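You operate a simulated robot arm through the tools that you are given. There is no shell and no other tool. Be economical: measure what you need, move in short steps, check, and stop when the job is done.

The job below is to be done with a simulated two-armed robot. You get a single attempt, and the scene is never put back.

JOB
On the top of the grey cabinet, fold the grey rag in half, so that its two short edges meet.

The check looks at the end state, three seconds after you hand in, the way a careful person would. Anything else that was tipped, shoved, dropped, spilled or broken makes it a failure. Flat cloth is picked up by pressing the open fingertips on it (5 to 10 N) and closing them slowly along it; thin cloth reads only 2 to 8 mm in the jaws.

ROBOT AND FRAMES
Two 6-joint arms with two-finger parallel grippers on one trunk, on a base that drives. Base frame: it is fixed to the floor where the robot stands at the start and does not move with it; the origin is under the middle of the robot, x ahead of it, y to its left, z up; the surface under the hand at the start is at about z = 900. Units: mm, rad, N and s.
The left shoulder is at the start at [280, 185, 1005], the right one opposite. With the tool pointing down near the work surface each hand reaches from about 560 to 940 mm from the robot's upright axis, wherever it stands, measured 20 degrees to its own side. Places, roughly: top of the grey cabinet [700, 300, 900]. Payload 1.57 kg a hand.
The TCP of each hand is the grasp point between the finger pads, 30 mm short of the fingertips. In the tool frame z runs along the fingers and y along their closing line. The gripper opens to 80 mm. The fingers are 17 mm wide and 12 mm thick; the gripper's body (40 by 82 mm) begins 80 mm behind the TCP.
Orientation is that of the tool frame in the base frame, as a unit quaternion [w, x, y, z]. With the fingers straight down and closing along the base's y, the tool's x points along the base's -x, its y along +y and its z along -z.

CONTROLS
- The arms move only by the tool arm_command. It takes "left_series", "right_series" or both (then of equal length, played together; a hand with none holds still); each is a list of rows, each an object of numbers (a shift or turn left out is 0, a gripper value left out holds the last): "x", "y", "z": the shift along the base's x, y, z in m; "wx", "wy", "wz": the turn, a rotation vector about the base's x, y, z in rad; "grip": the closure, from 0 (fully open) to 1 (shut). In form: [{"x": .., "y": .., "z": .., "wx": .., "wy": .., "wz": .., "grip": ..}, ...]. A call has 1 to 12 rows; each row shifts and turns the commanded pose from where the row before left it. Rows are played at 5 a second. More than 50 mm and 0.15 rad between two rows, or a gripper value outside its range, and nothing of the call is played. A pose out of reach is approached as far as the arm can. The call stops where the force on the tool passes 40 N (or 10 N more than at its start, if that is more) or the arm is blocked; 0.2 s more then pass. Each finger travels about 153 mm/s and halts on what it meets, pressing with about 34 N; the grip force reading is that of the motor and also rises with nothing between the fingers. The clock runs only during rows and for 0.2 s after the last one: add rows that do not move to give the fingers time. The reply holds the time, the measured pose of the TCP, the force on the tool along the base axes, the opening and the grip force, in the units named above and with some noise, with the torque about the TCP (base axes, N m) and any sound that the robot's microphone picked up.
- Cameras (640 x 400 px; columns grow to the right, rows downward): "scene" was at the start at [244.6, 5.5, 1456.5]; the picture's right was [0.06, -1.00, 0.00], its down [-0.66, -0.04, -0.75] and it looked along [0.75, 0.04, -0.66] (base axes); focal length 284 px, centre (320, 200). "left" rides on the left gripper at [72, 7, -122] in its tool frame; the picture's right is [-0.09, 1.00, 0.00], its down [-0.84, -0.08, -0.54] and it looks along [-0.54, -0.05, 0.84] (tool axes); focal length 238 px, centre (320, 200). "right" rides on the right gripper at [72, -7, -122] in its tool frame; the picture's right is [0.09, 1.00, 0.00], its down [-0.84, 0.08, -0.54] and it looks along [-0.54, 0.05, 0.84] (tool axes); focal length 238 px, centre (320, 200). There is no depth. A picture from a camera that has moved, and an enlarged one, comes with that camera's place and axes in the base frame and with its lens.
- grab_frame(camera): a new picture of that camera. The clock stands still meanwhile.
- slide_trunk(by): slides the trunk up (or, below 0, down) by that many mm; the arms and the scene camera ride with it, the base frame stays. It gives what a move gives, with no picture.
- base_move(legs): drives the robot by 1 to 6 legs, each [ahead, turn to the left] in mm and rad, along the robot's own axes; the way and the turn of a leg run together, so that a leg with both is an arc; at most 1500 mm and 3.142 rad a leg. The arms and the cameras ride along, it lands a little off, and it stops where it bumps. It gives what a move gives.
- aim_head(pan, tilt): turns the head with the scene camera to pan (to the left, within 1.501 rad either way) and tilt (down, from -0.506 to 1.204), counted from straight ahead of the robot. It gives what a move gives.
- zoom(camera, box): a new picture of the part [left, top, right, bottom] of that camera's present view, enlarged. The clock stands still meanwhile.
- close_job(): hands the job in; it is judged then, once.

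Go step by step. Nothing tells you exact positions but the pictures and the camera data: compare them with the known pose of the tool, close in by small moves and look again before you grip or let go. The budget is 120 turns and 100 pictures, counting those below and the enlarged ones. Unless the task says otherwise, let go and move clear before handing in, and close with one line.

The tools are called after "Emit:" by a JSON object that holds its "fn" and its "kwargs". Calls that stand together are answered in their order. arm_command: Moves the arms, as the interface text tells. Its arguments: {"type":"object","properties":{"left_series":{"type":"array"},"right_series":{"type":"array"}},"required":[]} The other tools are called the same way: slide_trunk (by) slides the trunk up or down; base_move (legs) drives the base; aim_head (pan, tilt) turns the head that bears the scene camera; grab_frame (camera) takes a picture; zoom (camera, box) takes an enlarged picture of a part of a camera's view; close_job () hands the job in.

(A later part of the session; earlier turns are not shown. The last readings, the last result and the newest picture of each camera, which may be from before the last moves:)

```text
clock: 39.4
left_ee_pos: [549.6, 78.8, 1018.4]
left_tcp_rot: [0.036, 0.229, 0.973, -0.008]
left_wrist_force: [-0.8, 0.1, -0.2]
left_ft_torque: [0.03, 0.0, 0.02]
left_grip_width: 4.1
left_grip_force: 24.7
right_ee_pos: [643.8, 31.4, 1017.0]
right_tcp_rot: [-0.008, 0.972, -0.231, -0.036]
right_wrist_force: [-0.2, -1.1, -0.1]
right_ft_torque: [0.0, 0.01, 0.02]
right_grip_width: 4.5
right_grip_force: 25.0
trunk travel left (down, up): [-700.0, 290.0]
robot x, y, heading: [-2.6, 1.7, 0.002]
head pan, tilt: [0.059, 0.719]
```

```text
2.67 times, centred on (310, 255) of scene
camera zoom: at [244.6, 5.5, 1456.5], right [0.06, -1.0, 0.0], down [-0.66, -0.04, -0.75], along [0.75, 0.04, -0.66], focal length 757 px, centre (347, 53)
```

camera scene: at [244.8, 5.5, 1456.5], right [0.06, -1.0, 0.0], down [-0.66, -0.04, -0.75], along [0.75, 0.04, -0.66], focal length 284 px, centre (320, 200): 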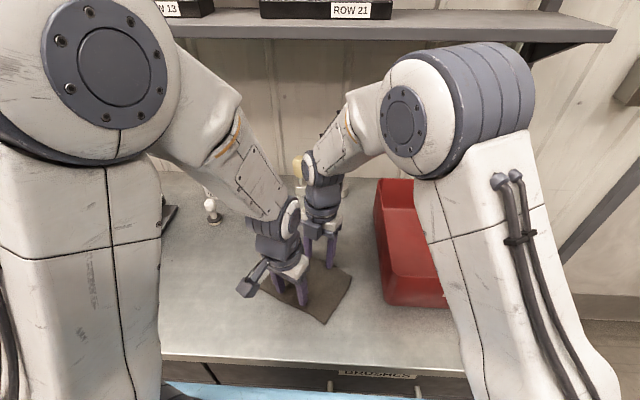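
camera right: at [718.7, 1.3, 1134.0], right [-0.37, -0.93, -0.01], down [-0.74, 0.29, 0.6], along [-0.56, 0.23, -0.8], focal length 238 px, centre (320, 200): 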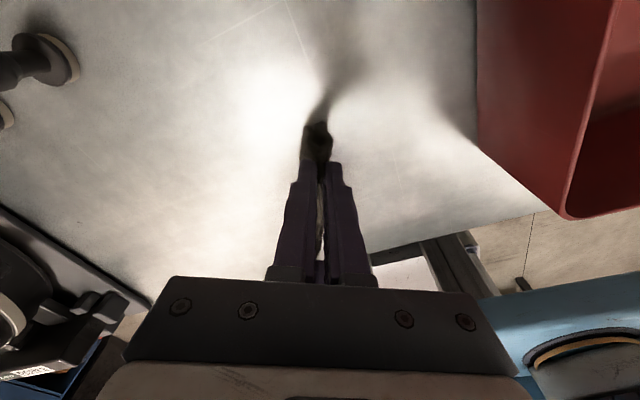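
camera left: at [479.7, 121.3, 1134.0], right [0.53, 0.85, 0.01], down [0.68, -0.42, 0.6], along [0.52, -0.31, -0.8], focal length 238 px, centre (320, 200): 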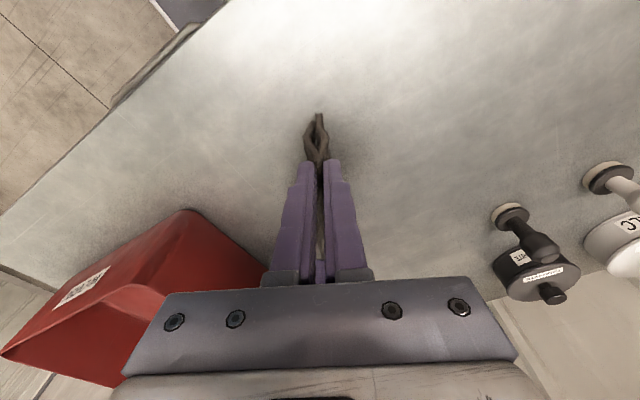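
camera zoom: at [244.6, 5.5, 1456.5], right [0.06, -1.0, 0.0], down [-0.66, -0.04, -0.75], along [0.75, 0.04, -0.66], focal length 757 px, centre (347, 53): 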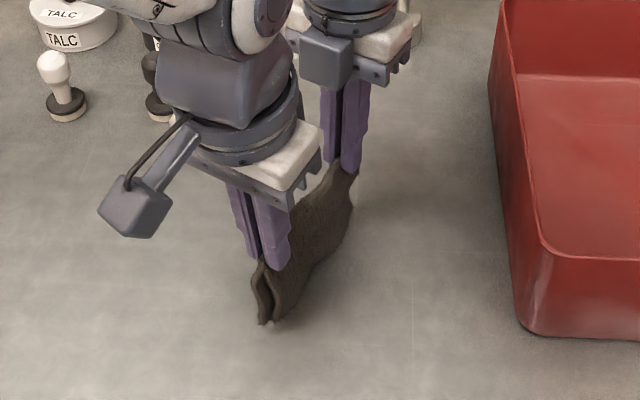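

The rag hangs neatly folded with both short edges together at the bottom. I'll lower until the edges touch, then start laying it down toward the left along the fold direction, leaning the hands a little.

Emit:
{"fn": "arm_command", "kwargs": {"left_series": [{"z": -0.008}, {"z": -0.008}, {"z": -0.008}, {}, {"x": 0.005, "y": 0.01, "z": -0.002, "wx": -0.0357, "wy": 0.018}, {"x": 0.005, "y": 0.01, "z": -0.003, "wx": -0.0357, "wy": 0.018}, {"x": 0.005, "y": 0.01, "z": -0.005, "wx": -0.0357, "wy": 0.018}, {"x": 0.005, "y": 0.01, "z": -0.007, "wx": -0.0357, "wy": 0.018}, {}], "right_series": [{"z": -0.008}, {"z": -0.008}, {"z": -0.008}, {}, {"x": 0.005, "y": 0.01, "z": -0.002, "wx": -0.0357, "wy": 0.018}, {"x": 0.005, "y": 0.01, "z": -0.003, "wx": -0.0357, "wy": 0.018}, {"x": 0.005, "y": 0.01, "z": -0.005, "wx": -0.0357, "wy": 0.018}, {"x": 0.005, "y": 0.01, "z": -0.007, "wx": -0.0357, "wy": 0.018}, {}]}}

Emit:
{"fn": "grab_frame", "kwargs": {"camera": "right"}}

Emit:
{"fn": "zoom", "kwargs": {"camera": "scene", "box": [220, 180, 400, 330]}}

Emit:
{"fn": "grab_frame", "kwargs": {"camera": "left"}}

```text
clock: 41.4
left_ee_pos: [569.1, 119.5, 976.4]
left_tcp_rot: [0.018, 0.226, 0.97, -0.086]
left_wrist_force: [-0.2, 0.7, 0.3]
left_ft_torque: [0.02, -0.04, -0.01]
left_grip_width: 4.3
left_grip_force: 24.6
right_ee_pos: [665.4, 70.6, 977.2]
right_tcp_rot: [0.07, 0.968, -0.234, -0.054]
right_wrist_force: [0.1, 0.0, 0.1]
right_ft_torque: [0.04, 0.03, 0.0]
right_grip_width: 4.3
right_grip_force: 24.5
trunk travel left (down, up): [-700.0, 290.0]
robot x, y, heading: [2.5, -0.3, 0.0]
head pan, tilt: [0.059, 0.719]
```

```text
65 pictures are left
camera right: at [747.6, 57.7, 1090.3], right [-0.36, -0.92, 0.15], down [-0.7, 0.38, 0.61], along [-0.62, 0.11, -0.78], focal length 238 px, centre (320, 200)
```

right: 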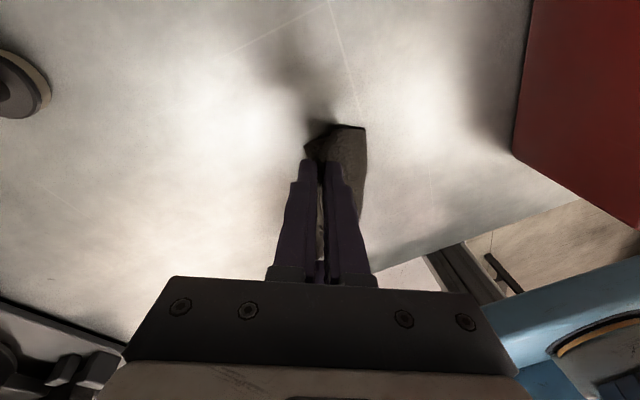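

```text
2.67 times, centred on (310, 255) of scene
camera zoom: at [244.8, 5.6, 1456.5], right [0.06, -1.0, 0.0], down [-0.66, -0.04, -0.75], along [0.75, 0.04, -0.66], focal length 757 px, centre (347, 53)
```

zoom: 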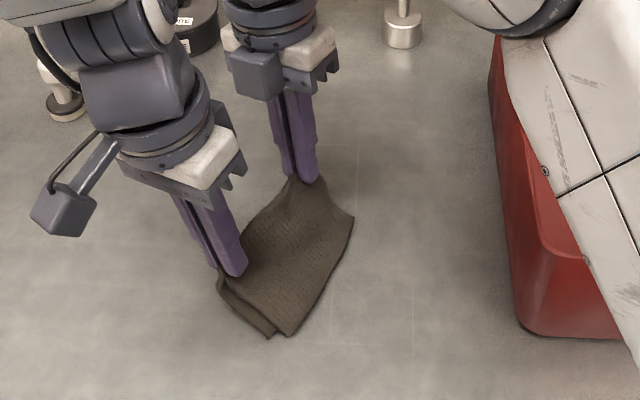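

```text
63 pictures are left
camera left: at [507.8, 178.0, 1089.7], right [0.52, 0.84, -0.15], down [0.72, -0.34, 0.61], along [0.46, -0.43, -0.78], focal length 238 px, centre (320, 200)
```

left: 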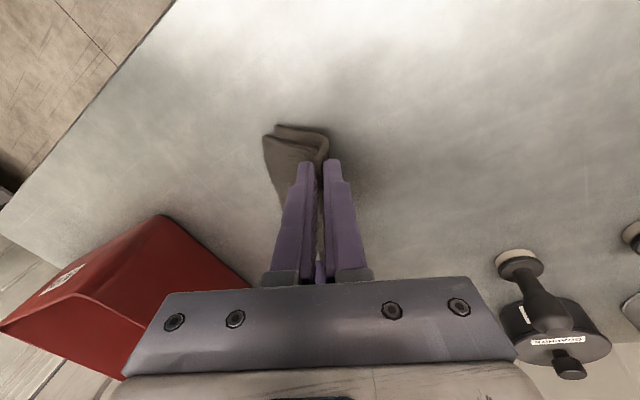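

It is laying down, but the lower layer bulges a little. I'll lower further and then drag gently along the fold direction so both layers trail taut.

Emit:
{"fn": "arm_command", "kwargs": {"left_series": [{"x": 0.004, "y": 0.008, "z": -0.007, "wx": -0.0357, "wy": 0.018}, {"x": 0.004, "y": 0.008, "z": -0.008, "wx": -0.0357, "wy": 0.018}, {"x": 0.0036, "y": 0.0071, "z": -0.008}, {"x": 0.0036, "y": 0.0071, "z": -0.006}, {"x": 0.0036, "y": 0.0071, "z": -0.004}, {"x": 0.0036, "y": 0.0071}, {"x": 0.0036, "y": 0.0071}, {"x": 0.0036, "y": 0.0071}, {"x": 0.0036, "y": 0.0071}, {}], "right_series": [{"x": 0.004, "y": 0.008, "z": -0.007, "wx": -0.0357, "wy": 0.018}, {"x": 0.004, "y": 0.008, "z": -0.008, "wx": -0.0357, "wy": 0.018}, {"x": 0.0036, "y": 0.0071, "z": -0.008}, {"x": 0.0036, "y": 0.0071, "z": -0.006}, {"x": 0.0036, "y": 0.0071, "z": -0.004}, {"x": 0.0036, "y": 0.0071}, {"x": 0.0036, "y": 0.0071}, {"x": 0.0036, "y": 0.0071}, {"x": 0.0036, "y": 0.0071}, {}]}}

Emit:
{"fn": "zoom", "kwargs": {"camera": "scene", "box": [200, 180, 380, 330]}}

Emit:
{"fn": "grab_frame", "kwargs": {"camera": "left"}}

Emit:
{"fn": "grab_frame", "kwargs": {"camera": "right"}}

```text
clock: 43.6
left_ee_pos: [603.8, 184.4, 945.3]
left_tcp_rot: [0.008, 0.223, 0.967, -0.125]
left_wrist_force: [-0.3, 0.7, 0.2]
left_ft_torque: [0.05, 0.0, -0.04]
left_grip_width: 4.1
left_grip_force: 24.7
right_ee_pos: [696.2, 137.3, 942.7]
right_tcp_rot: [0.107, 0.964, -0.234, -0.064]
right_wrist_force: [-0.3, -0.9, 0.1]
right_ft_torque: [0.05, -0.04, -0.01]
right_grip_width: 4.1
right_grip_force: 24.5
trunk travel left (down, up): [-700.0, 290.0]
robot x, y, heading: [-5.1, -1.7, -0.001]
head pan, tilt: [0.059, 0.719]
```

```text
2.67 times, centred on (290, 255) of scene
camera zoom: at [244.7, 5.6, 1456.5], right [0.06, -1.0, 0.0], down [-0.66, -0.04, -0.75], along [0.75, 0.04, -0.66], focal length 757 px, centre (400, 53)
```

zoom: 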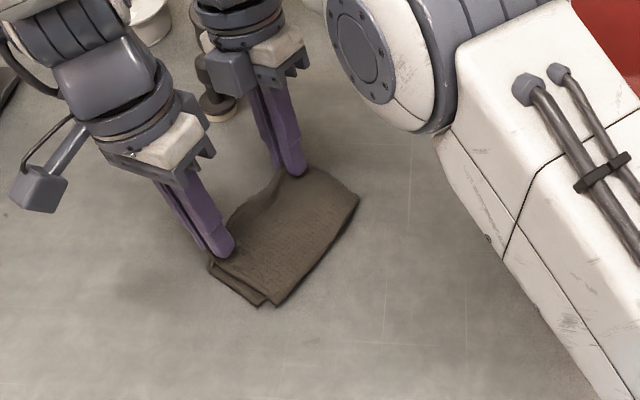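

```text
61 pictures are left
camera left: at [545.9, 251.0, 1055.3], right [0.52, 0.83, -0.23], down [0.74, -0.29, 0.6], along [0.43, -0.48, -0.76], focal length 238 px, centre (320, 200)
```

left: 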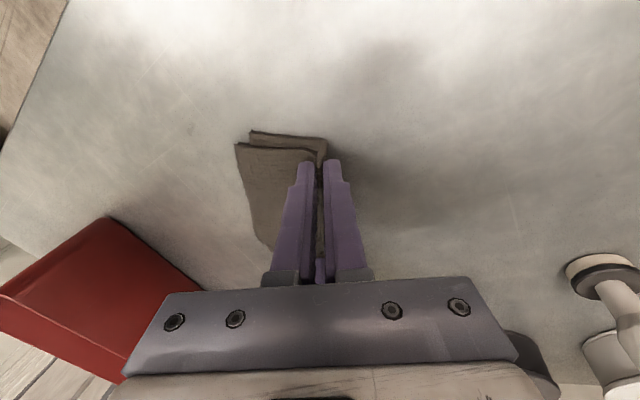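

```text
60 pictures are left
camera right: at [783.6, 131.4, 1054.4], right [-0.35, -0.91, 0.23], down [-0.68, 0.42, 0.6], along [-0.64, 0.06, -0.76], focal length 238 px, centre (320, 200)
```

right: 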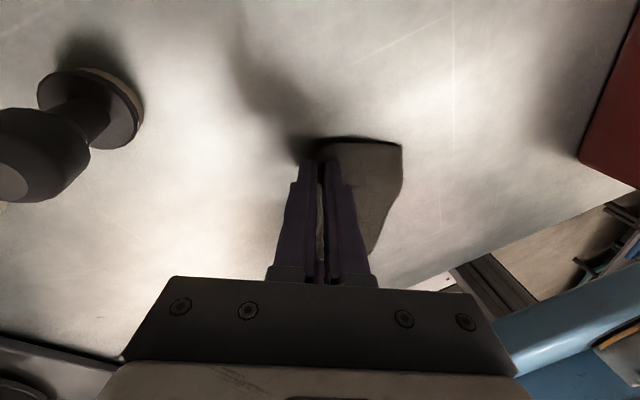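

Now the layers are laid out well, with just a small sideways splay at the near end. I'll lower a few more mm, open slowly, withdraw upward and inspect.

Emit:
{"fn": "arm_command", "kwargs": {"left_series": [{"x": 0.0018, "y": 0.0036, "z": -0.003}, {"z": -0.003}, {}, {"grip": 0.94}, {"grip": 0.88}, {"grip": 0.8}, {"grip": 0.7}, {"grip": 0.55, "z": 0.002}, {"z": 0.01, "x": 0.001, "y": 0.002}, {"z": 0.03, "x": 0.003, "y": 0.006}, {"z": 0.03, "x": 0.003, "y": 0.006}, {"z": 0.03}], "right_series": [{"x": 0.0018, "y": 0.0036, "z": -0.003}, {"z": -0.003}, {}, {"grip": 0.94}, {"grip": 0.88}, {"grip": 0.8}, {"grip": 0.7}, {"grip": 0.55, "z": 0.002}, {"z": 0.01, "x": 0.001, "y": 0.002}, {"z": 0.03, "x": 0.003, "y": 0.006}, {"z": 0.03, "x": 0.003, "y": 0.006}, {"z": 0.03}]}}

Emit:
{"fn": "zoom", "kwargs": {"camera": "scene", "box": [200, 180, 380, 330]}}

Emit:
{"fn": "grab_frame", "kwargs": {"camera": "left"}}

Emit:
{"fn": "grab_frame", "kwargs": {"camera": "right"}}

```text
clock: 46.2
left_ee_pos: [611.6, 202.4, 1039.1]
left_tcp_rot: [0.008, 0.223, 0.967, -0.124]
left_wrist_force: [-0.3, -0.1, 0.0]
left_ft_torque: [-0.06, 0.0, 0.01]
left_grip_width: 35.8
left_grip_force: 0.2
right_ee_pos: [704.4, 155.3, 1037.7]
right_tcp_rot: [0.108, 0.964, -0.234, -0.065]
right_wrist_force: [0.4, 0.8, -0.4]
right_ft_torque: [0.0, 0.03, 0.02]
right_grip_width: 35.8
right_grip_force: 0.0
trunk travel left (down, up): [-700.0, 290.0]
robot x, y, heading: [-1.0, 1.5, 0.008]
head pan, tilt: [0.059, 0.719]
```

```text
2.67 times, centred on (290, 255) of scene
camera zoom: at [244.9, 5.6, 1456.4], right [0.06, -1.0, 0.0], down [-0.66, -0.04, -0.75], along [0.75, 0.04, -0.66], focal length 757 px, centre (400, 53)
```

zoom: 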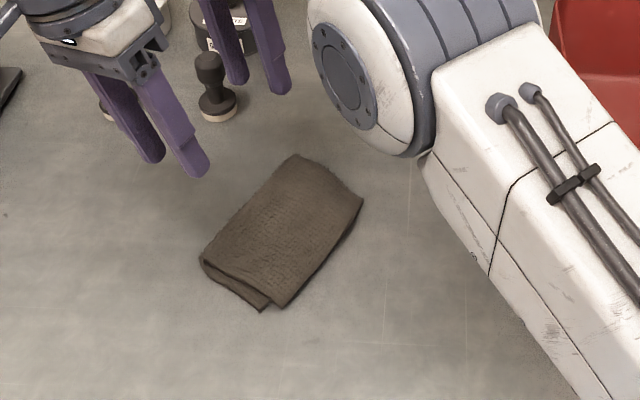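

```text
58 pictures are left
camera left: at [554.7, 269.5, 1150.5], right [0.51, 0.83, -0.23], down [0.74, -0.29, 0.6], along [0.43, -0.48, -0.76], focal length 238 px, centre (320, 200)
```

left: 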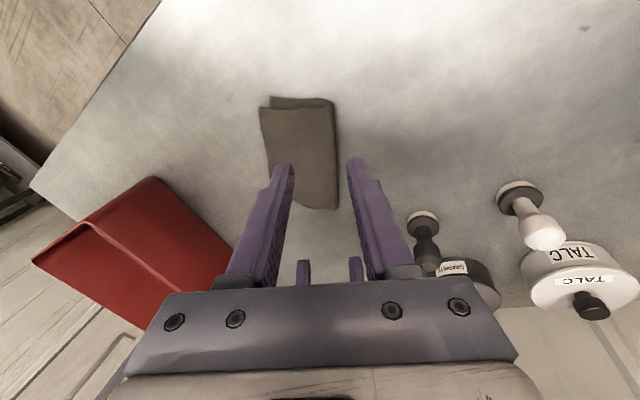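

```text
57 pictures are left
camera right: at [793.2, 149.5, 1149.8], right [-0.35, -0.91, 0.23], down [-0.68, 0.42, 0.6], along [-0.64, 0.06, -0.76], focal length 238 px, centre (320, 200)
```

right: 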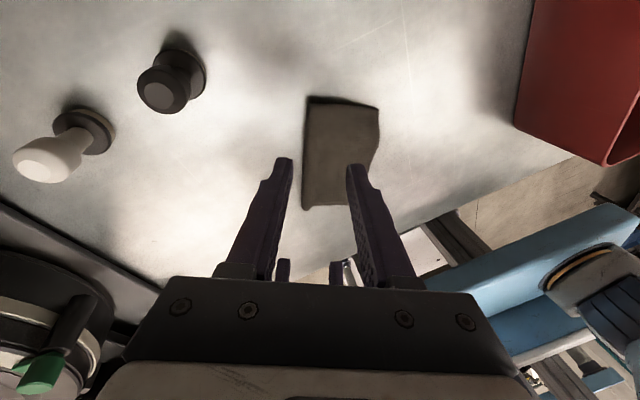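

The rag lies neatly folded. I'll raise the hands clear and look closely at how well the edges meet.

Emit:
{"fn": "arm_command", "kwargs": {"left_series": [{"z": 0.03}, {"z": 0.04, "y": 0.02}, {"z": 0.04, "y": 0.02}, {"z": 0.04, "y": 0.02}, {"z": 0.03, "y": 0.02}], "right_series": [{"z": 0.03}, {"z": 0.02}, {"z": 0.02}, {}, {}]}}

Emit:
{"fn": "zoom", "kwargs": {"camera": "scene", "box": [245, 210, 315, 275]}}

Emit:
{"fn": "zoom", "kwargs": {"camera": "left", "box": [230, 60, 380, 200]}}

Emit:
{"fn": "zoom", "kwargs": {"camera": "right", "box": [270, 60, 420, 200]}}

```text
clock: 47.4
left_ee_pos: [613.0, 282.0, 1220.5]
left_tcp_rot: [0.008, 0.223, 0.967, -0.125]
left_wrist_force: [0.0, -1.0, 0.1]
left_ft_torque: [-0.01, -0.01, 0.02]
left_grip_width: 36.0
left_grip_force: 0.0
right_ee_pos: [695.9, 145.1, 1095.2]
right_tcp_rot: [0.108, 0.964, -0.234, -0.064]
right_wrist_force: [-0.3, 0.4, -0.2]
right_ft_torque: [0.02, 0.01, -0.02]
right_grip_width: 36.2
right_grip_force: 0.1
right hand out of reach, approached as far as the arm can: row 1, 2, 3
trunk travel left (down, up): [-700.0, 290.0]
robot x, y, heading: [-3.4, 1.5, -0.0]
head pan, tilt: [0.059, 0.719]
```

```text
6.15 times, centred on (280, 242) of scene
camera zoom: at [244.7, 5.5, 1456.5], right [0.06, -1.0, 0.0], down [-0.66, -0.04, -0.75], along [0.75, 0.04, -0.66], focal length 1747 px, centre (566, -62)
```

zoom: 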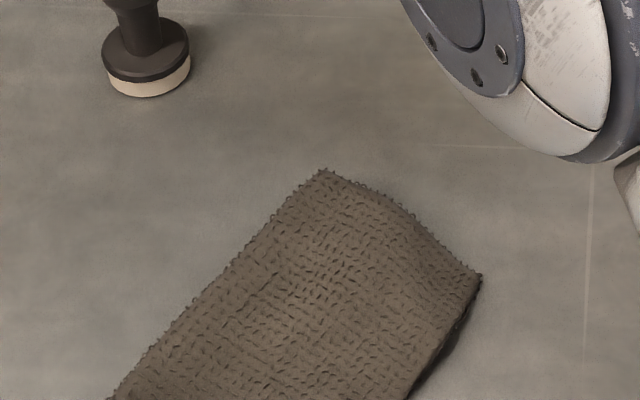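

```text
2.86 times, centred on (305, 130) of left
camera zoom: at [554.5, 348.3, 1331.2], right [0.51, 0.83, -0.23], down [0.74, -0.29, 0.6], along [0.43, -0.48, -0.76], focal length 681 px, centre (363, 400)
```

zoom: 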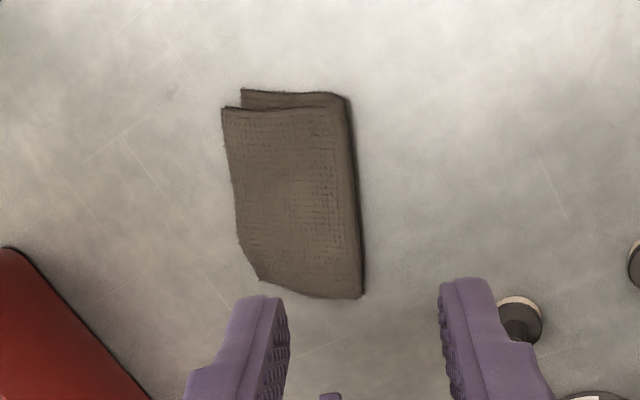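

```text
2.86 times, centred on (345, 130) of right
camera zoom: at [783.6, 140.3, 1206.9], right [-0.35, -0.91, 0.23], down [-0.68, 0.42, 0.6], along [-0.64, 0.06, -0.76], focal length 681 px, centre (249, 400)
```

zoom: 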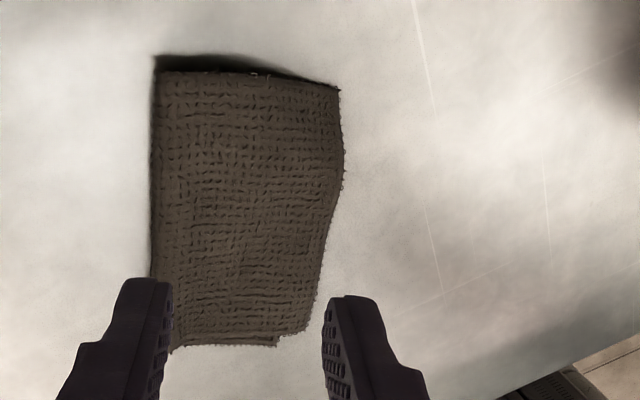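

The fold is good, but near the front corner the lower layer sits roughly 10 mm back from the upper one. I'll move the right hand aside and check the short edges closer.

Emit:
{"fn": "arm_command", "kwargs": {"right_series": [{"x": -0.02, "y": -0.04}, {"x": -0.02, "y": -0.04}, {"x": -0.01, "y": -0.04}, {"y": -0.04}, {"y": -0.04}, {"y": -0.04, "z": 0.02}, {"y": -0.03}]}}

Emit:
{"fn": "zoom", "kwargs": {"camera": "scene", "box": [250, 220, 320, 275]}}

Emit:
{"fn": "grab_frame", "kwargs": {"camera": "right"}}

```text
clock: 49.0
left_ee_pos: [612.5, 281.0, 1220.4]
left_tcp_rot: [0.008, 0.222, 0.967, -0.124]
left_wrist_force: [0.2, 0.8, 0.1]
left_ft_torque: [0.0, -0.01, 0.0]
left_grip_width: 35.8
left_grip_force: 0.1
right_ee_pos: [648.5, -124.3, 1114.8]
right_tcp_rot: [0.108, 0.964, -0.234, -0.064]
right_wrist_force: [0.4, 0.4, -0.3]
right_ft_torque: [-0.02, 0.02, 0.01]
right_grip_width: 36.0
right_grip_force: 0.0
trunk travel left (down, up): [-700.0, 290.0]
robot x, y, heading: [0.9, -2.6, 0.004]
head pan, tilt: [0.059, 0.719]
```

```text
7.27 times, centred on (285, 248) of scene
camera zoom: at [244.6, 5.6, 1456.5], right [0.06, -1.0, 0.0], down [-0.66, -0.04, -0.75], along [0.75, 0.04, -0.66], focal length 2065 px, centre (574, -146)
```

zoom: 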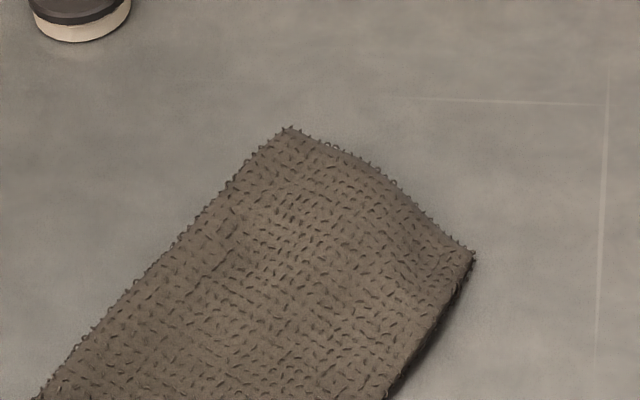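

```text
52 pictures are left
camera right: at [735.8, -130.3, 1226.3], right [-0.35, -0.91, 0.23], down [-0.68, 0.42, 0.6], along [-0.64, 0.06, -0.76], focal length 238 px, centre (320, 200)
```

right: 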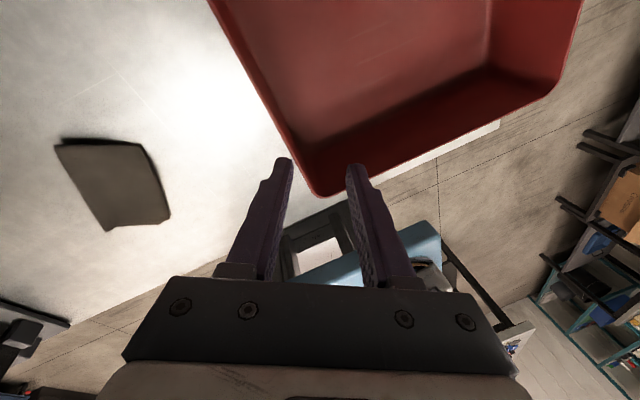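

Emit:
{"fn": "zoom", "kwargs": {"camera": "right", "box": [45, 125, 185, 240]}}

Emit:
{"fn": "zoom", "kwargs": {"camera": "scene", "box": [245, 240, 315, 300]}}

```text
3.48 times, centred on (115, 182) of right
camera zoom: at [735.8, -130.3, 1226.3], right [-0.35, -0.91, 0.23], down [-0.68, 0.42, 0.6], along [-0.64, 0.06, -0.76], focal length 829 px, centre (1033, 261)
```

zoom: 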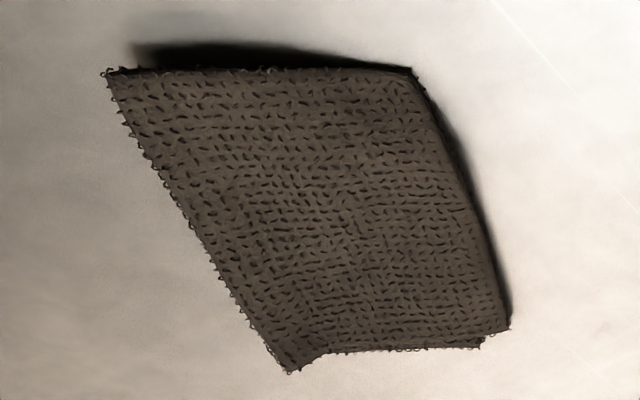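

```text
6.67 times, centred on (280, 270) of scene
camera zoom: at [244.6, 5.6, 1456.5], right [0.06, -1.0, 0.0], down [-0.66, -0.04, -0.75], along [0.75, 0.04, -0.66], focal length 1893 px, centre (587, -267)
```

zoom: 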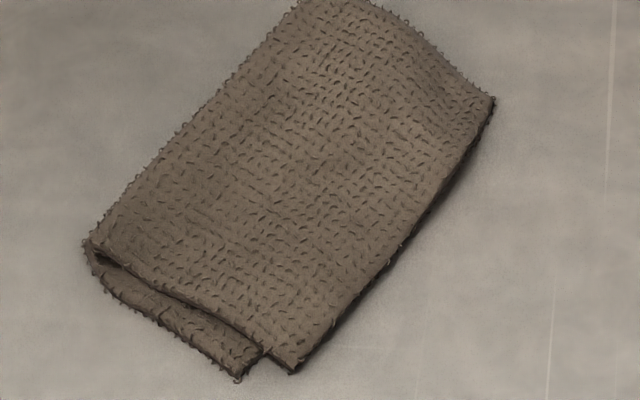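

The top layer overhangs the lower one by about 12–15 mm near the front corner, so only the top layer lies on the table there. I can press on just that overhang with the closed left fingers and slide it back. I'll move in above it.

Emit:
{"fn": "arm_command", "kwargs": {"left_series": [{"x": -0.0049, "y": -0.0213, "z": -0.033, "grip": 1.0}, {"x": -0.0049, "y": -0.0213, "z": -0.033}, {"x": -0.0049, "y": -0.0213, "z": -0.033}, {"x": -0.0049, "y": -0.0213, "z": -0.033}, {"x": -0.0049, "y": -0.0213, "z": -0.033}, {"x": -0.0049, "y": -0.0213, "z": -0.033}, {"x": -0.0049, "y": -0.0213, "z": -0.033}, {"x": -0.0049, "y": -0.0213, "z": -0.033}, {"z": -0.008}, {"z": -0.005}, {}]}}

Emit:
{"fn": "zoom", "kwargs": {"camera": "left", "box": [230, 80, 430, 240]}}

Emit:
{"fn": "zoom", "kwargs": {"camera": "scene", "box": [230, 200, 340, 300]}}

```text
clock: 51.4
left_ee_pos: [572.0, 111.3, 942.7]
left_tcp_rot: [0.008, 0.223, 0.967, -0.124]
left_wrist_force: [-0.5, -0.4, 0.3]
left_ft_torque: [0.0, 0.01, 0.01]
left_grip_width: 0.1
left_grip_force: 21.5
right_ee_pos: [647.9, -124.7, 1115.4]
right_tcp_rot: [0.108, 0.964, -0.234, -0.063]
right_wrist_force: [-0.3, -0.2, -0.3]
right_ft_torque: [0.02, 0.0, 0.01]
right_grip_width: 35.9
right_grip_force: 0.1
trunk travel left (down, up): [-700.0, 290.0]
robot x, y, heading: [2.1, -1.3, 0.003]
head pan, tilt: [0.059, 0.719]
```

```text
2.50 times, centred on (330, 160) of left
camera zoom: at [515.5, 178.4, 1053.7], right [0.51, 0.83, -0.23], down [0.74, -0.29, 0.6], along [0.43, -0.48, -0.76], focal length 596 px, centre (295, 300)
```

zoom: 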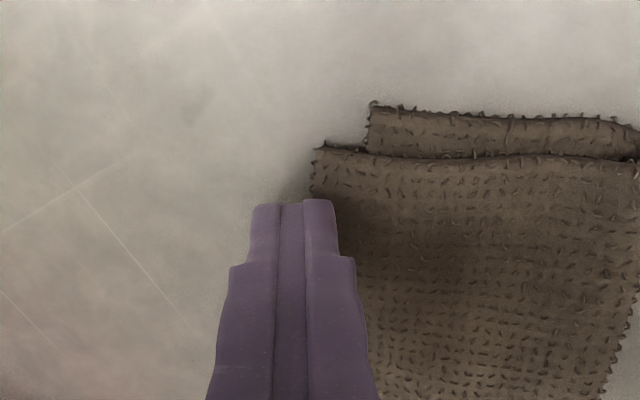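

```text
4.00 times, centred on (285, 250) of scene
camera zoom: at [244.7, 5.5, 1456.5], right [0.06, -1.0, 0.0], down [-0.66, -0.04, -0.75], along [0.75, 0.04, -0.66], focal length 1136 px, centre (460, 0)
```

zoom: 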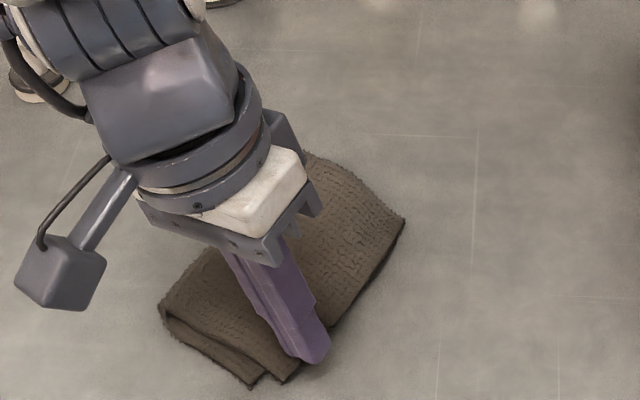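

The fingertip sits right over the overhanging strip. I'll press down lightly.

Emit:
{"fn": "arm_command", "kwargs": {"left_series": [{"z": -0.004}, {"z": -0.002}, {"z": -0.001}, {}]}}

```text
clock: 52.4
left_ee_pos: [572.0, 111.1, 936.6]
left_tcp_rot: [0.008, 0.223, 0.967, -0.125]
left_wrist_force: [-0.4, -0.2, 2.2]
left_ft_torque: [0.02, -0.01, -0.02]
left_grip_width: 0.0
left_grip_force: 21.3
right_ee_pos: [647.7, -124.4, 1114.8]
right_tcp_rot: [0.108, 0.964, -0.234, -0.063]
right_wrist_force: [0.7, -0.1, -0.6]
right_ft_torque: [0.03, -0.03, -0.01]
right_grip_width: 36.0
right_grip_force: 0.0
trunk travel left (down, up): [-700.0, 290.0]
robot x, y, heading: [-3.0, -2.1, 0.005]
head pan, tilt: [0.059, 0.719]
```

Contact at about 2 N. I'll slide 12 mm in +y, lift and look.

Emit:
{"fn": "arm_command", "kwargs": {"left_series": [{"z": -0.0005, "y": 0.002}, {"y": 0.002}, {"y": 0.002}, {"y": 0.002}, {"y": 0.002}, {"y": 0.002}, {}, {"z": 0.01}, {"z": 0.02}, {"z": 0.02, "y": -0.01}, {"z": 0.02, "y": -0.02}]}}

Emit:
{"fn": "grab_frame", "kwargs": {"camera": "left"}}

Emit:
{"fn": "zoom", "kwargs": {"camera": "scene", "box": [230, 210, 340, 300]}}

```text
clock: 54.8
left_ee_pos: [574.3, 92.4, 1005.7]
left_tcp_rot: [0.008, 0.224, 0.967, -0.125]
left_wrist_force: [0.2, -1.0, -0.1]
left_ft_torque: [-0.02, 0.01, -0.03]
left_grip_width: 0.3
left_grip_force: 21.5
right_ee_pos: [649.3, -125.2, 1115.8]
right_tcp_rot: [0.108, 0.964, -0.234, -0.064]
right_wrist_force: [-1.0, 0.4, -0.2]
right_ft_torque: [-0.01, 0.03, -0.03]
right_grip_width: 36.2
right_grip_force: 0.1
trunk travel left (down, up): [-700.0, 290.0]
robot x, y, heading: [0.3, -2.6, 0.0]
head pan, tilt: [0.059, 0.719]
```

```text
47 pictures are left
camera left: at [516.6, 159.1, 1117.2], right [0.51, 0.83, -0.23], down [0.74, -0.29, 0.6], along [0.43, -0.48, -0.76], focal length 238 px, centre (320, 200)
```

left: 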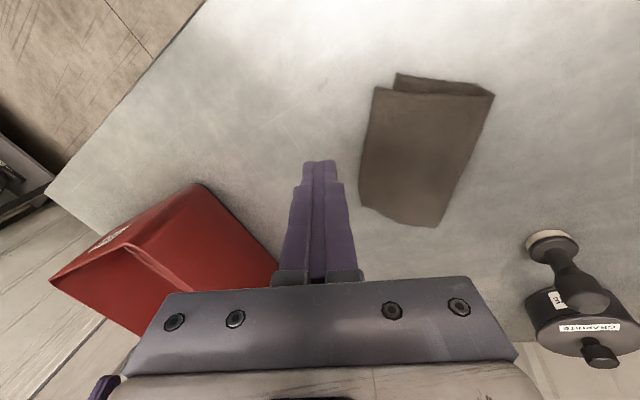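

```text
4.44 times, centred on (285, 255) of scene
camera zoom: at [244.8, 5.6, 1456.5], right [0.06, -1.0, 0.0], down [-0.66, -0.04, -0.75], along [0.75, 0.04, -0.66], focal length 1262 px, centre (476, -44)
```

zoom: 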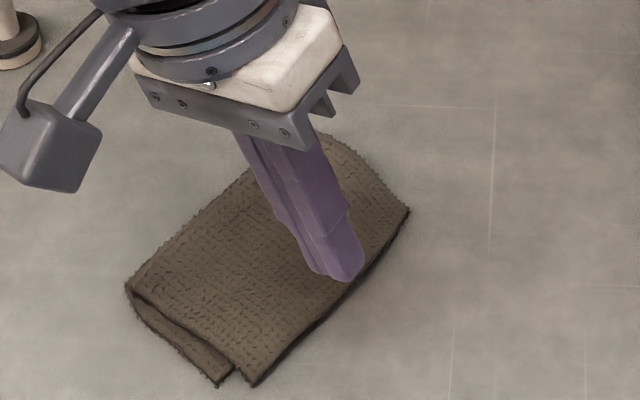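

The whole rag slid as one piece, so the layer offset is unchanged. The fold side needs pinning while the overhang is pushed back. I'll turn the right hand 90° (closing along the edge) and use its camera to check the overhang along the whole edge.

Emit:
{"fn": "arm_command", "kwargs": {"right_series": [{"wz": -0.143}, {"wz": -0.143}, {"wz": -0.143}, {"wz": -0.143}, {"wz": -0.143}, {"wz": -0.143}, {"wz": -0.143}, {"wz": -0.143}, {"wz": -0.143}, {"wz": -0.143}, {"wz": -0.143}, {}], "left_series": [{"z": 0.03}, {"z": 0.03}, {"z": 0.03, "y": 0.03}, {"z": 0.03, "y": 0.03}, {"y": 0.03}, {"y": 0.03}, {"y": 0.03}, {}, {}, {}, {}, {}]}}

Emit:
{"fn": "arm_command", "kwargs": {"right_series": [{"wx": 0.031, "wy": -0.105}, {"wx": 0.031, "wy": -0.105}, {"wx": 0.031, "wy": -0.105}, {}]}}

Emit:
{"fn": "grab_frame", "kwargs": {"camera": "right"}}

```text
clock: 57.4
left_ee_pos: [572.1, 243.6, 1123.1]
left_tcp_rot: [0.008, 0.223, 0.967, -0.125]
left_wrist_force: [-1.0, 0.6, -0.1]
left_ft_torque: [0.01, 0.02, -0.02]
left_grip_width: 0.1
left_grip_force: 21.1
right_ee_pos: [647.3, -124.3, 1117.7]
right_tcp_rot: [-0.032, -0.515, 0.848, 0.121]
right_wrist_force: [-0.4, -0.3, 0.4]
right_ft_torque: [-0.01, -0.04, -0.01]
right_grip_width: 35.7
right_grip_force: 0.0
trunk travel left (down, up): [-700.0, 290.0]
robot x, y, heading: [-0.2, 1.0, -0.003]
head pan, tilt: [0.059, 0.719]
```

```text
clock: 58.4
left_ee_pos: [572.4, 242.1, 1123.7]
left_tcp_rot: [0.009, 0.223, 0.967, -0.125]
left_wrist_force: [0.2, 0.2, 0.3]
left_ft_torque: [0.03, 0.04, -0.01]
left_grip_width: 0.0
left_grip_force: 21.3
right_ee_pos: [646.8, -123.5, 1117.9]
right_tcp_rot: [0.126, -0.529, 0.836, 0.078]
right_wrist_force: [-0.2, 0.6, 0.4]
right_ft_torque: [0.01, -0.02, 0.02]
right_grip_width: 36.0
right_grip_force: 0.0
trunk travel left (down, up): [-700.0, 290.0]
robot x, y, heading: [3.0, -1.1, 0.002]
head pan, tilt: [0.059, 0.719]
```

```text
45 pictures are left
camera right: at [607.6, -221.0, 1212.6], right [-0.94, 0.35, -0.03], down [0.2, 0.61, 0.76], along [0.28, 0.71, -0.64], focal length 238 px, centre (320, 200)
```

right: 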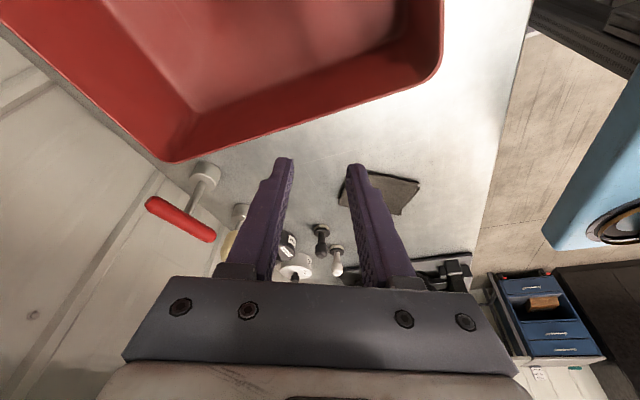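

The orientation is right. I'll bring the right hand closer to the rag's short edges for a better view.

Emit:
{"fn": "arm_command", "kwargs": {"right_series": [{"x": -0.012, "y": 0.03, "grip": 0.0}, {"x": -0.012, "y": 0.03}, {"x": -0.012, "y": 0.03, "z": -0.02}, {"x": -0.012, "y": 0.03, "z": -0.03}, {"z": -0.03}, {}]}}

Emit:
{"fn": "zoom", "kwargs": {"camera": "right", "box": [200, 60, 440, 240]}}

```text
clock: 59.8
left_ee_pos: [571.1, 243.4, 1123.9]
left_tcp_rot: [0.008, 0.224, 0.967, -0.125]
left_wrist_force: [0.2, -1.3, -0.4]
left_ft_torque: [0.01, 0.0, 0.01]
left_grip_width: 0.0
left_grip_force: 21.6
right_ee_pos: [600.4, -3.4, 1038.2]
right_tcp_rot: [0.126, -0.529, 0.835, 0.079]
right_wrist_force: [0.2, -0.7, 0.0]
right_ft_torque: [-0.02, -0.03, 0.03]
right_grip_width: 80.2
right_grip_force: 0.1
trunk travel left (down, up): [-700.0, 290.0]
robot x, y, heading: [0.0, -4.4, -0.003]
head pan, tilt: [0.059, 0.719]
```

```text
2.22 times, centred on (320, 150) of right
camera zoom: at [561.1, -100.3, 1133.7], right [-0.94, 0.35, -0.03], down [0.2, 0.61, 0.76], along [0.28, 0.71, -0.65], focal length 530 px, centre (320, 311)
```

zoom: 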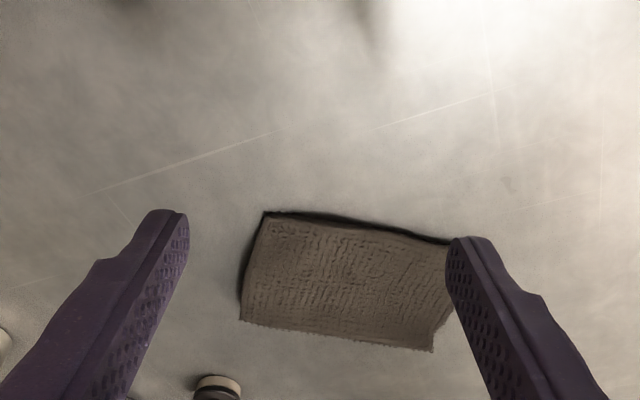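

Emit:
{"fn": "zoom", "kwargs": {"camera": "right", "box": [280, 140, 390, 225]}}

```text
4.71 times, centred on (335, 182) of right
camera zoom: at [561.1, -100.3, 1133.7], right [-0.94, 0.35, -0.03], down [0.2, 0.61, 0.76], along [0.28, 0.71, -0.65], focal length 1122 px, centre (249, 282)
```

zoom: 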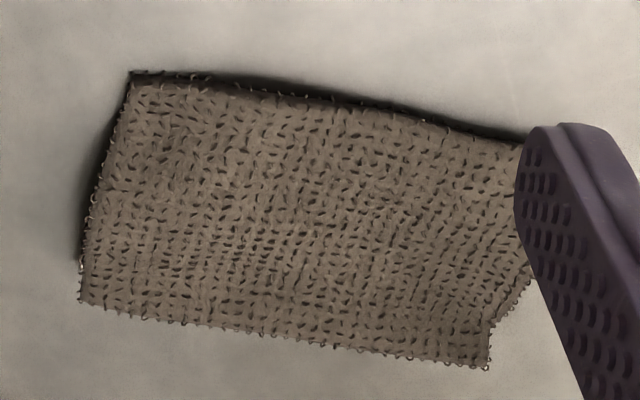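

The far corners match almost exactly; only the near corner of the top layer overhangs, so the fold is rotated slightly. The right hand's two fingers can pin the far corner and pull the near one back while the left pins the fold. First I'll take precise positions.

Emit:
{"fn": "zoom", "kwargs": {"camera": "scene", "box": [225, 200, 345, 300]}}

Emit:
{"fn": "grab_frame", "kwargs": {"camera": "left"}}

```text
4.00 times, centred on (285, 250) of scene
camera zoom: at [244.8, 5.5, 1456.5], right [0.06, -1.0, 0.0], down [-0.66, -0.04, -0.75], along [0.75, 0.04, -0.66], focal length 1136 px, centre (460, 0)
```

zoom: 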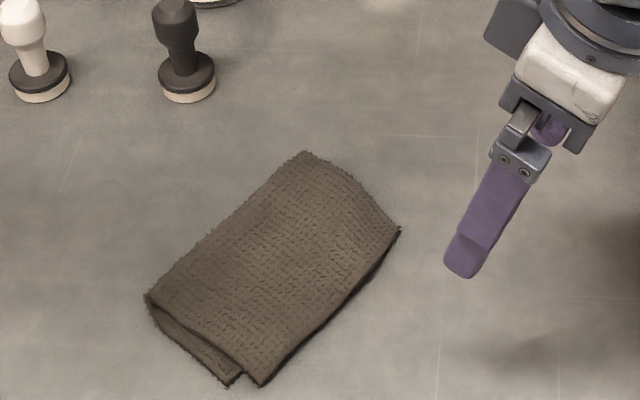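

```text
41 pictures are left
camera left: at [514.2, 309.7, 1235.2], right [0.51, 0.83, -0.23], down [0.74, -0.29, 0.6], along [0.43, -0.48, -0.76], focal length 238 px, centre (320, 200)
```

left: 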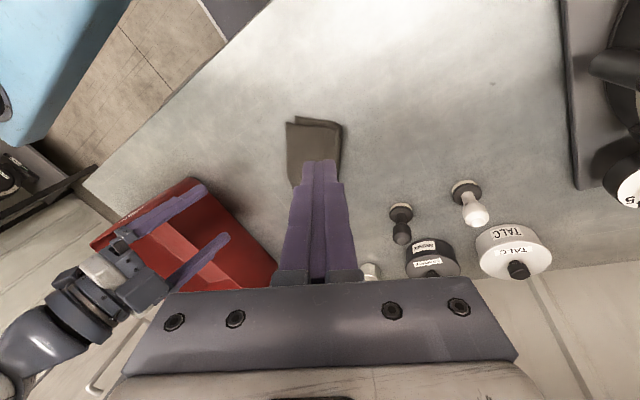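

Positions are clear. I'll place the left hand to pin the near part of the fold, and the right hand with one finger over the near overhang and one over the far corner, both just above the cloth.

Emit:
{"fn": "arm_command", "kwargs": {"left_series": [{"x": 0.0115, "y": -0.017, "z": -0.04}, {"x": 0.0115, "y": -0.017, "z": -0.04}, {"x": 0.0115, "y": -0.017, "z": -0.04}, {"x": 0.0115, "y": -0.017, "z": -0.04}, {"z": -0.013}, {}], "right_series": [{"x": 0.0024, "y": 0.0272, "wz": -0.09}, {"x": 0.0024, "y": 0.0272}, {"x": 0.0024, "y": 0.0272, "z": -0.02}, {"x": 0.0024, "y": 0.0272, "z": -0.03}, {"z": -0.03}, {"z": -0.01}]}}

Emit:
{"fn": "grab_frame", "kwargs": {"camera": "right"}}

Emit:
{"fn": "grab_frame", "kwargs": {"camera": "left"}}

Emit:
{"fn": "zoom", "kwargs": {"camera": "scene", "box": [225, 200, 345, 300]}}

```text
clock: 61.2
left_ee_pos: [617.4, 175.6, 954.5]
left_tcp_rot: [0.009, 0.224, 0.966, -0.126]
left_wrist_force: [-0.8, -1.0, 0.3]
left_ft_torque: [0.04, -0.03, -0.01]
left_grip_width: 0.0
left_grip_force: 21.2
right_ee_pos: [608.0, 106.1, 945.9]
right_tcp_rot: [0.13, -0.491, 0.858, 0.073]
right_wrist_force: [0.0, 0.0, 0.9]
right_ft_torque: [-0.02, 0.01, 0.01]
right_grip_width: 79.8
right_grip_force: 0.0
trunk travel left (down, up): [-700.0, 290.0]
robot x, y, heading: [0.2, 0.8, 0.005]
head pan, tilt: [0.059, 0.719]
```

```text
40 pictures are left
camera right: at [560.9, 13.3, 1041.6], right [-0.9, 0.43, -0.03], down [0.26, 0.59, 0.76], along [0.35, 0.68, -0.65], focal length 238 px, centre (320, 200)
```

right: 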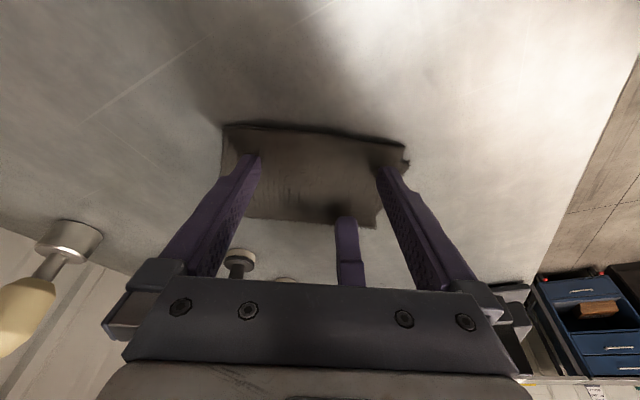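

```text
39 pictures are left
camera left: at [559.5, 242.9, 1064.0], right [0.52, 0.83, -0.23], down [0.74, -0.29, 0.6], along [0.43, -0.48, -0.76], focal length 238 px, centre (320, 200)
```

left: 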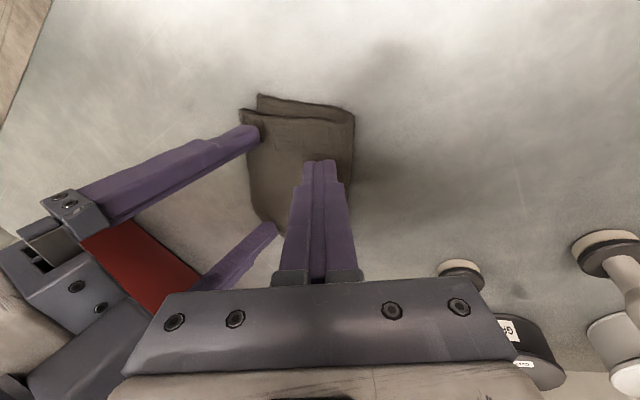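

```text
4.00 times, centred on (285, 250) of scene
camera zoom: at [244.8, 5.5, 1456.5], right [0.06, -1.0, 0.0], down [-0.66, -0.04, -0.75], along [0.75, 0.04, -0.66], focal length 1136 px, centre (460, 0)
```

zoom: 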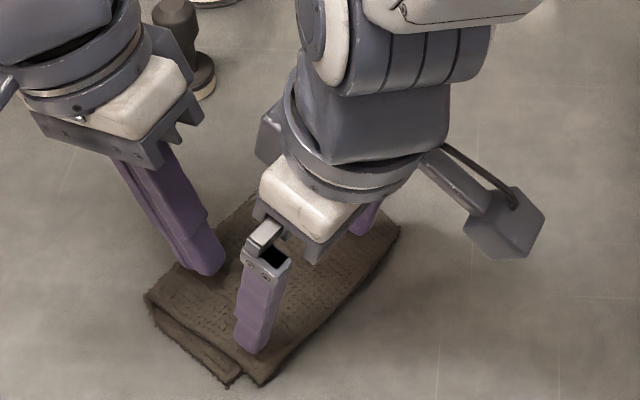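

The alignment looks right. I'll press the left pin down first, then lower the right hand to light contact.

Emit:
{"fn": "arm_command", "kwargs": {"left_series": [{"z": -0.006}, {"z": -0.005}, {"z": -0.003}, {"z": -0.002}, {}], "right_series": [{"x": -0.001, "y": -0.0017}, {}, {"z": -0.004}, {"z": -0.004}, {}]}}

```text
clock: 62.4
left_ee_pos: [618.6, 175.0, 936.8]
left_tcp_rot: [0.009, 0.223, 0.967, -0.124]
left_wrist_force: [1.0, -0.7, 17.2]
left_ft_torque: [0.03, -0.01, 0.0]
left_grip_width: 0.3
left_grip_force: 20.9
right_ee_pos: [608.4, 103.7, 938.1]
right_tcp_rot: [0.13, -0.491, 0.859, 0.072]
right_wrist_force: [0.2, 0.8, 0.4]
right_ft_torque: [0.01, 0.01, -0.03]
right_grip_width: 80.2
right_grip_force: 0.1
trunk travel left (down, up): [-700.0, 290.0]
robot x, y, heading: [-0.7, -0.8, 0.002]
head pan, tilt: [0.059, 0.719]
```

Emit:
{"fn": "arm_command", "kwargs": {"right_series": [{"z": -0.002}, {"z": -0.001}, {"z": -0.001}, {}]}}

Emit:
{"fn": "zoom", "kwargs": {"camera": "right", "box": [210, 90, 440, 250]}}

```text
clock: 63.4
left_ee_pos: [618.5, 173.9, 936.7]
left_tcp_rot: [0.009, 0.223, 0.967, -0.125]
left_wrist_force: [3.2, -1.6, 21.0]
left_ft_torque: [0.0, -0.11, -0.03]
left_grip_width: 0.0
left_grip_force: 21.6
right_ee_pos: [606.8, 103.0, 935.0]
right_tcp_rot: [0.131, -0.491, 0.858, 0.072]
right_wrist_force: [-0.6, 1.7, 4.7]
right_ft_torque: [0.09, 0.01, 0.0]
right_grip_width: 80.1
right_grip_force: 0.1
trunk travel left (down, up): [-700.0, 290.0]
robot x, y, heading: [-2.1, 2.2, -0.0]
head pan, tilt: [0.059, 0.719]
```

```text
2.50 times, centred on (325, 170) of right
camera zoom: at [559.6, 10.4, 1030.7], right [-0.9, 0.43, -0.03], down [0.26, 0.59, 0.76], along [0.35, 0.68, -0.64], focal length 596 px, centre (308, 275)
```

zoom: 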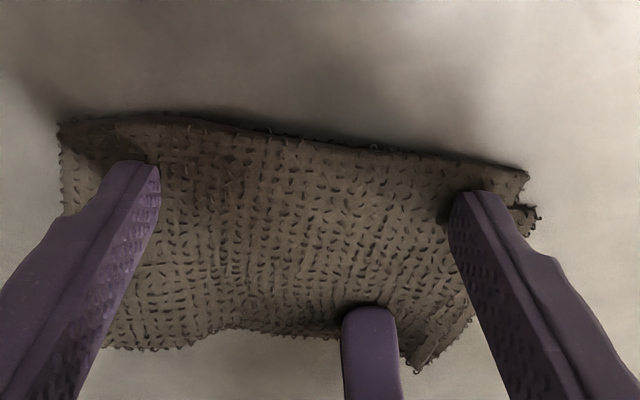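

Both fingers touch lightly, with the overhang under the near finger. I'll swing the hand about the far finger to bring the near corner back by about 14 mm.

Emit:
{"fn": "arm_command", "kwargs": {"right_series": [{"wz": -0.022, "x": 0.0004, "y": 0.0009}, {"wz": -0.022, "x": 0.0004, "y": 0.0009}, {"wz": -0.022, "x": 0.0004, "y": 0.0009}, {"wz": -0.022, "x": 0.0004, "y": 0.0009}, {"wz": -0.022, "x": 0.0004, "y": 0.0009}, {"wz": -0.022, "x": 0.0004, "y": 0.0009}, {"wz": -0.022, "x": 0.0004, "y": 0.0009}, {}]}}

Emit:
{"fn": "zoom", "kwargs": {"camera": "right", "box": [210, 90, 440, 250]}}

Emit:
{"fn": "zoom", "kwargs": {"camera": "left", "box": [190, 60, 400, 240]}}

Emit:
{"fn": "zoom", "kwargs": {"camera": "scene", "box": [245, 240, 315, 300]}}

```text
clock: 65.2
left_ee_pos: [617.5, 175.2, 936.4]
left_tcp_rot: [0.009, 0.223, 0.967, -0.125]
left_wrist_force: [5.5, -0.6, 25.6]
left_ft_torque: [0.06, -0.17, -0.05]
left_grip_width: 0.1
left_grip_force: 21.6
right_ee_pos: [609.1, 109.3, 936.0]
right_tcp_rot: [0.135, -0.423, 0.894, 0.061]
right_wrist_force: [-1.5, -0.7, 2.3]
right_ft_torque: [0.05, 0.06, 0.01]
right_grip_width: 79.6
right_grip_force: 0.1
trunk travel left (down, up): [-700.0, 290.0]
robot x, y, heading: [-0.8, -0.5, -0.001]
head pan, tilt: [0.059, 0.719]
```

```text
2.50 times, centred on (325, 170) of right
camera zoom: at [548.4, 25.3, 1031.3], right [-0.83, 0.56, -0.03], down [0.34, 0.55, 0.76], along [0.45, 0.62, -0.64], focal length 596 px, centre (308, 275)
```

zoom: 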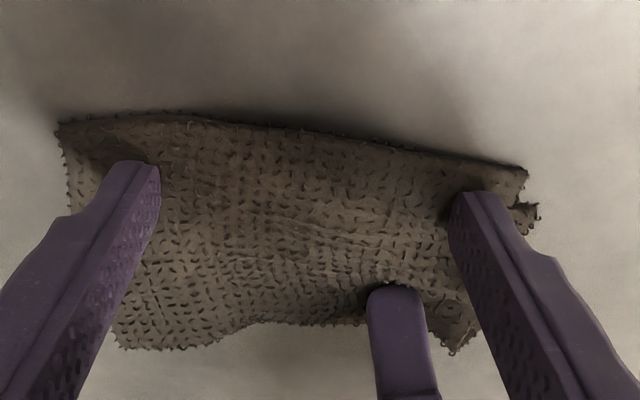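

```text
2.22 times, centred on (295, 150) of left
camera zoom: at [560.1, 242.1, 1047.3], right [0.52, 0.83, -0.23], down [0.74, -0.29, 0.6], along [0.43, -0.48, -0.76], focal length 530 px, centre (376, 311)
```

zoom: 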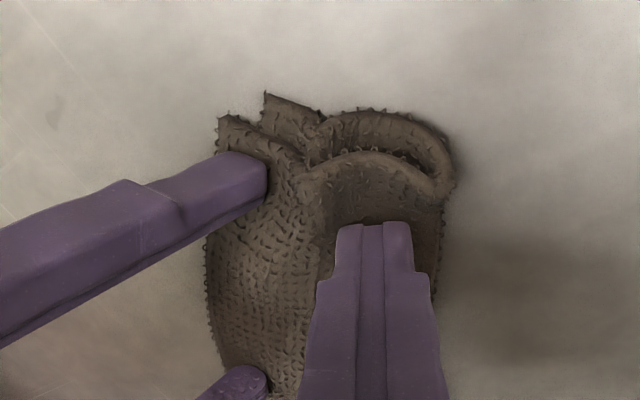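

```text
6.67 times, centred on (280, 270) of scene
camera zoom: at [243.9, 5.1, 1456.7], right [0.06, -1.0, 0.0], down [-0.66, -0.04, -0.75], along [0.75, 0.04, -0.66], focal length 1893 px, centre (587, -267)
```

zoom: 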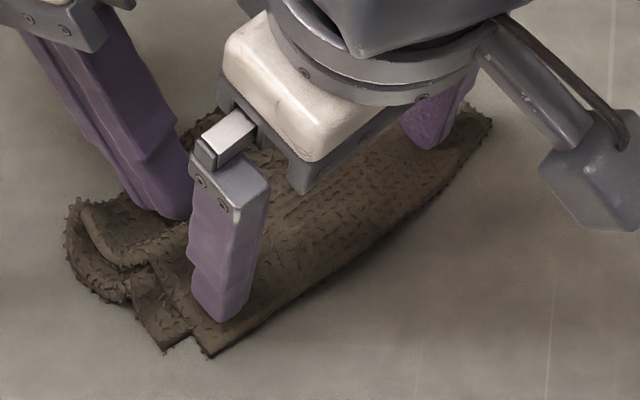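

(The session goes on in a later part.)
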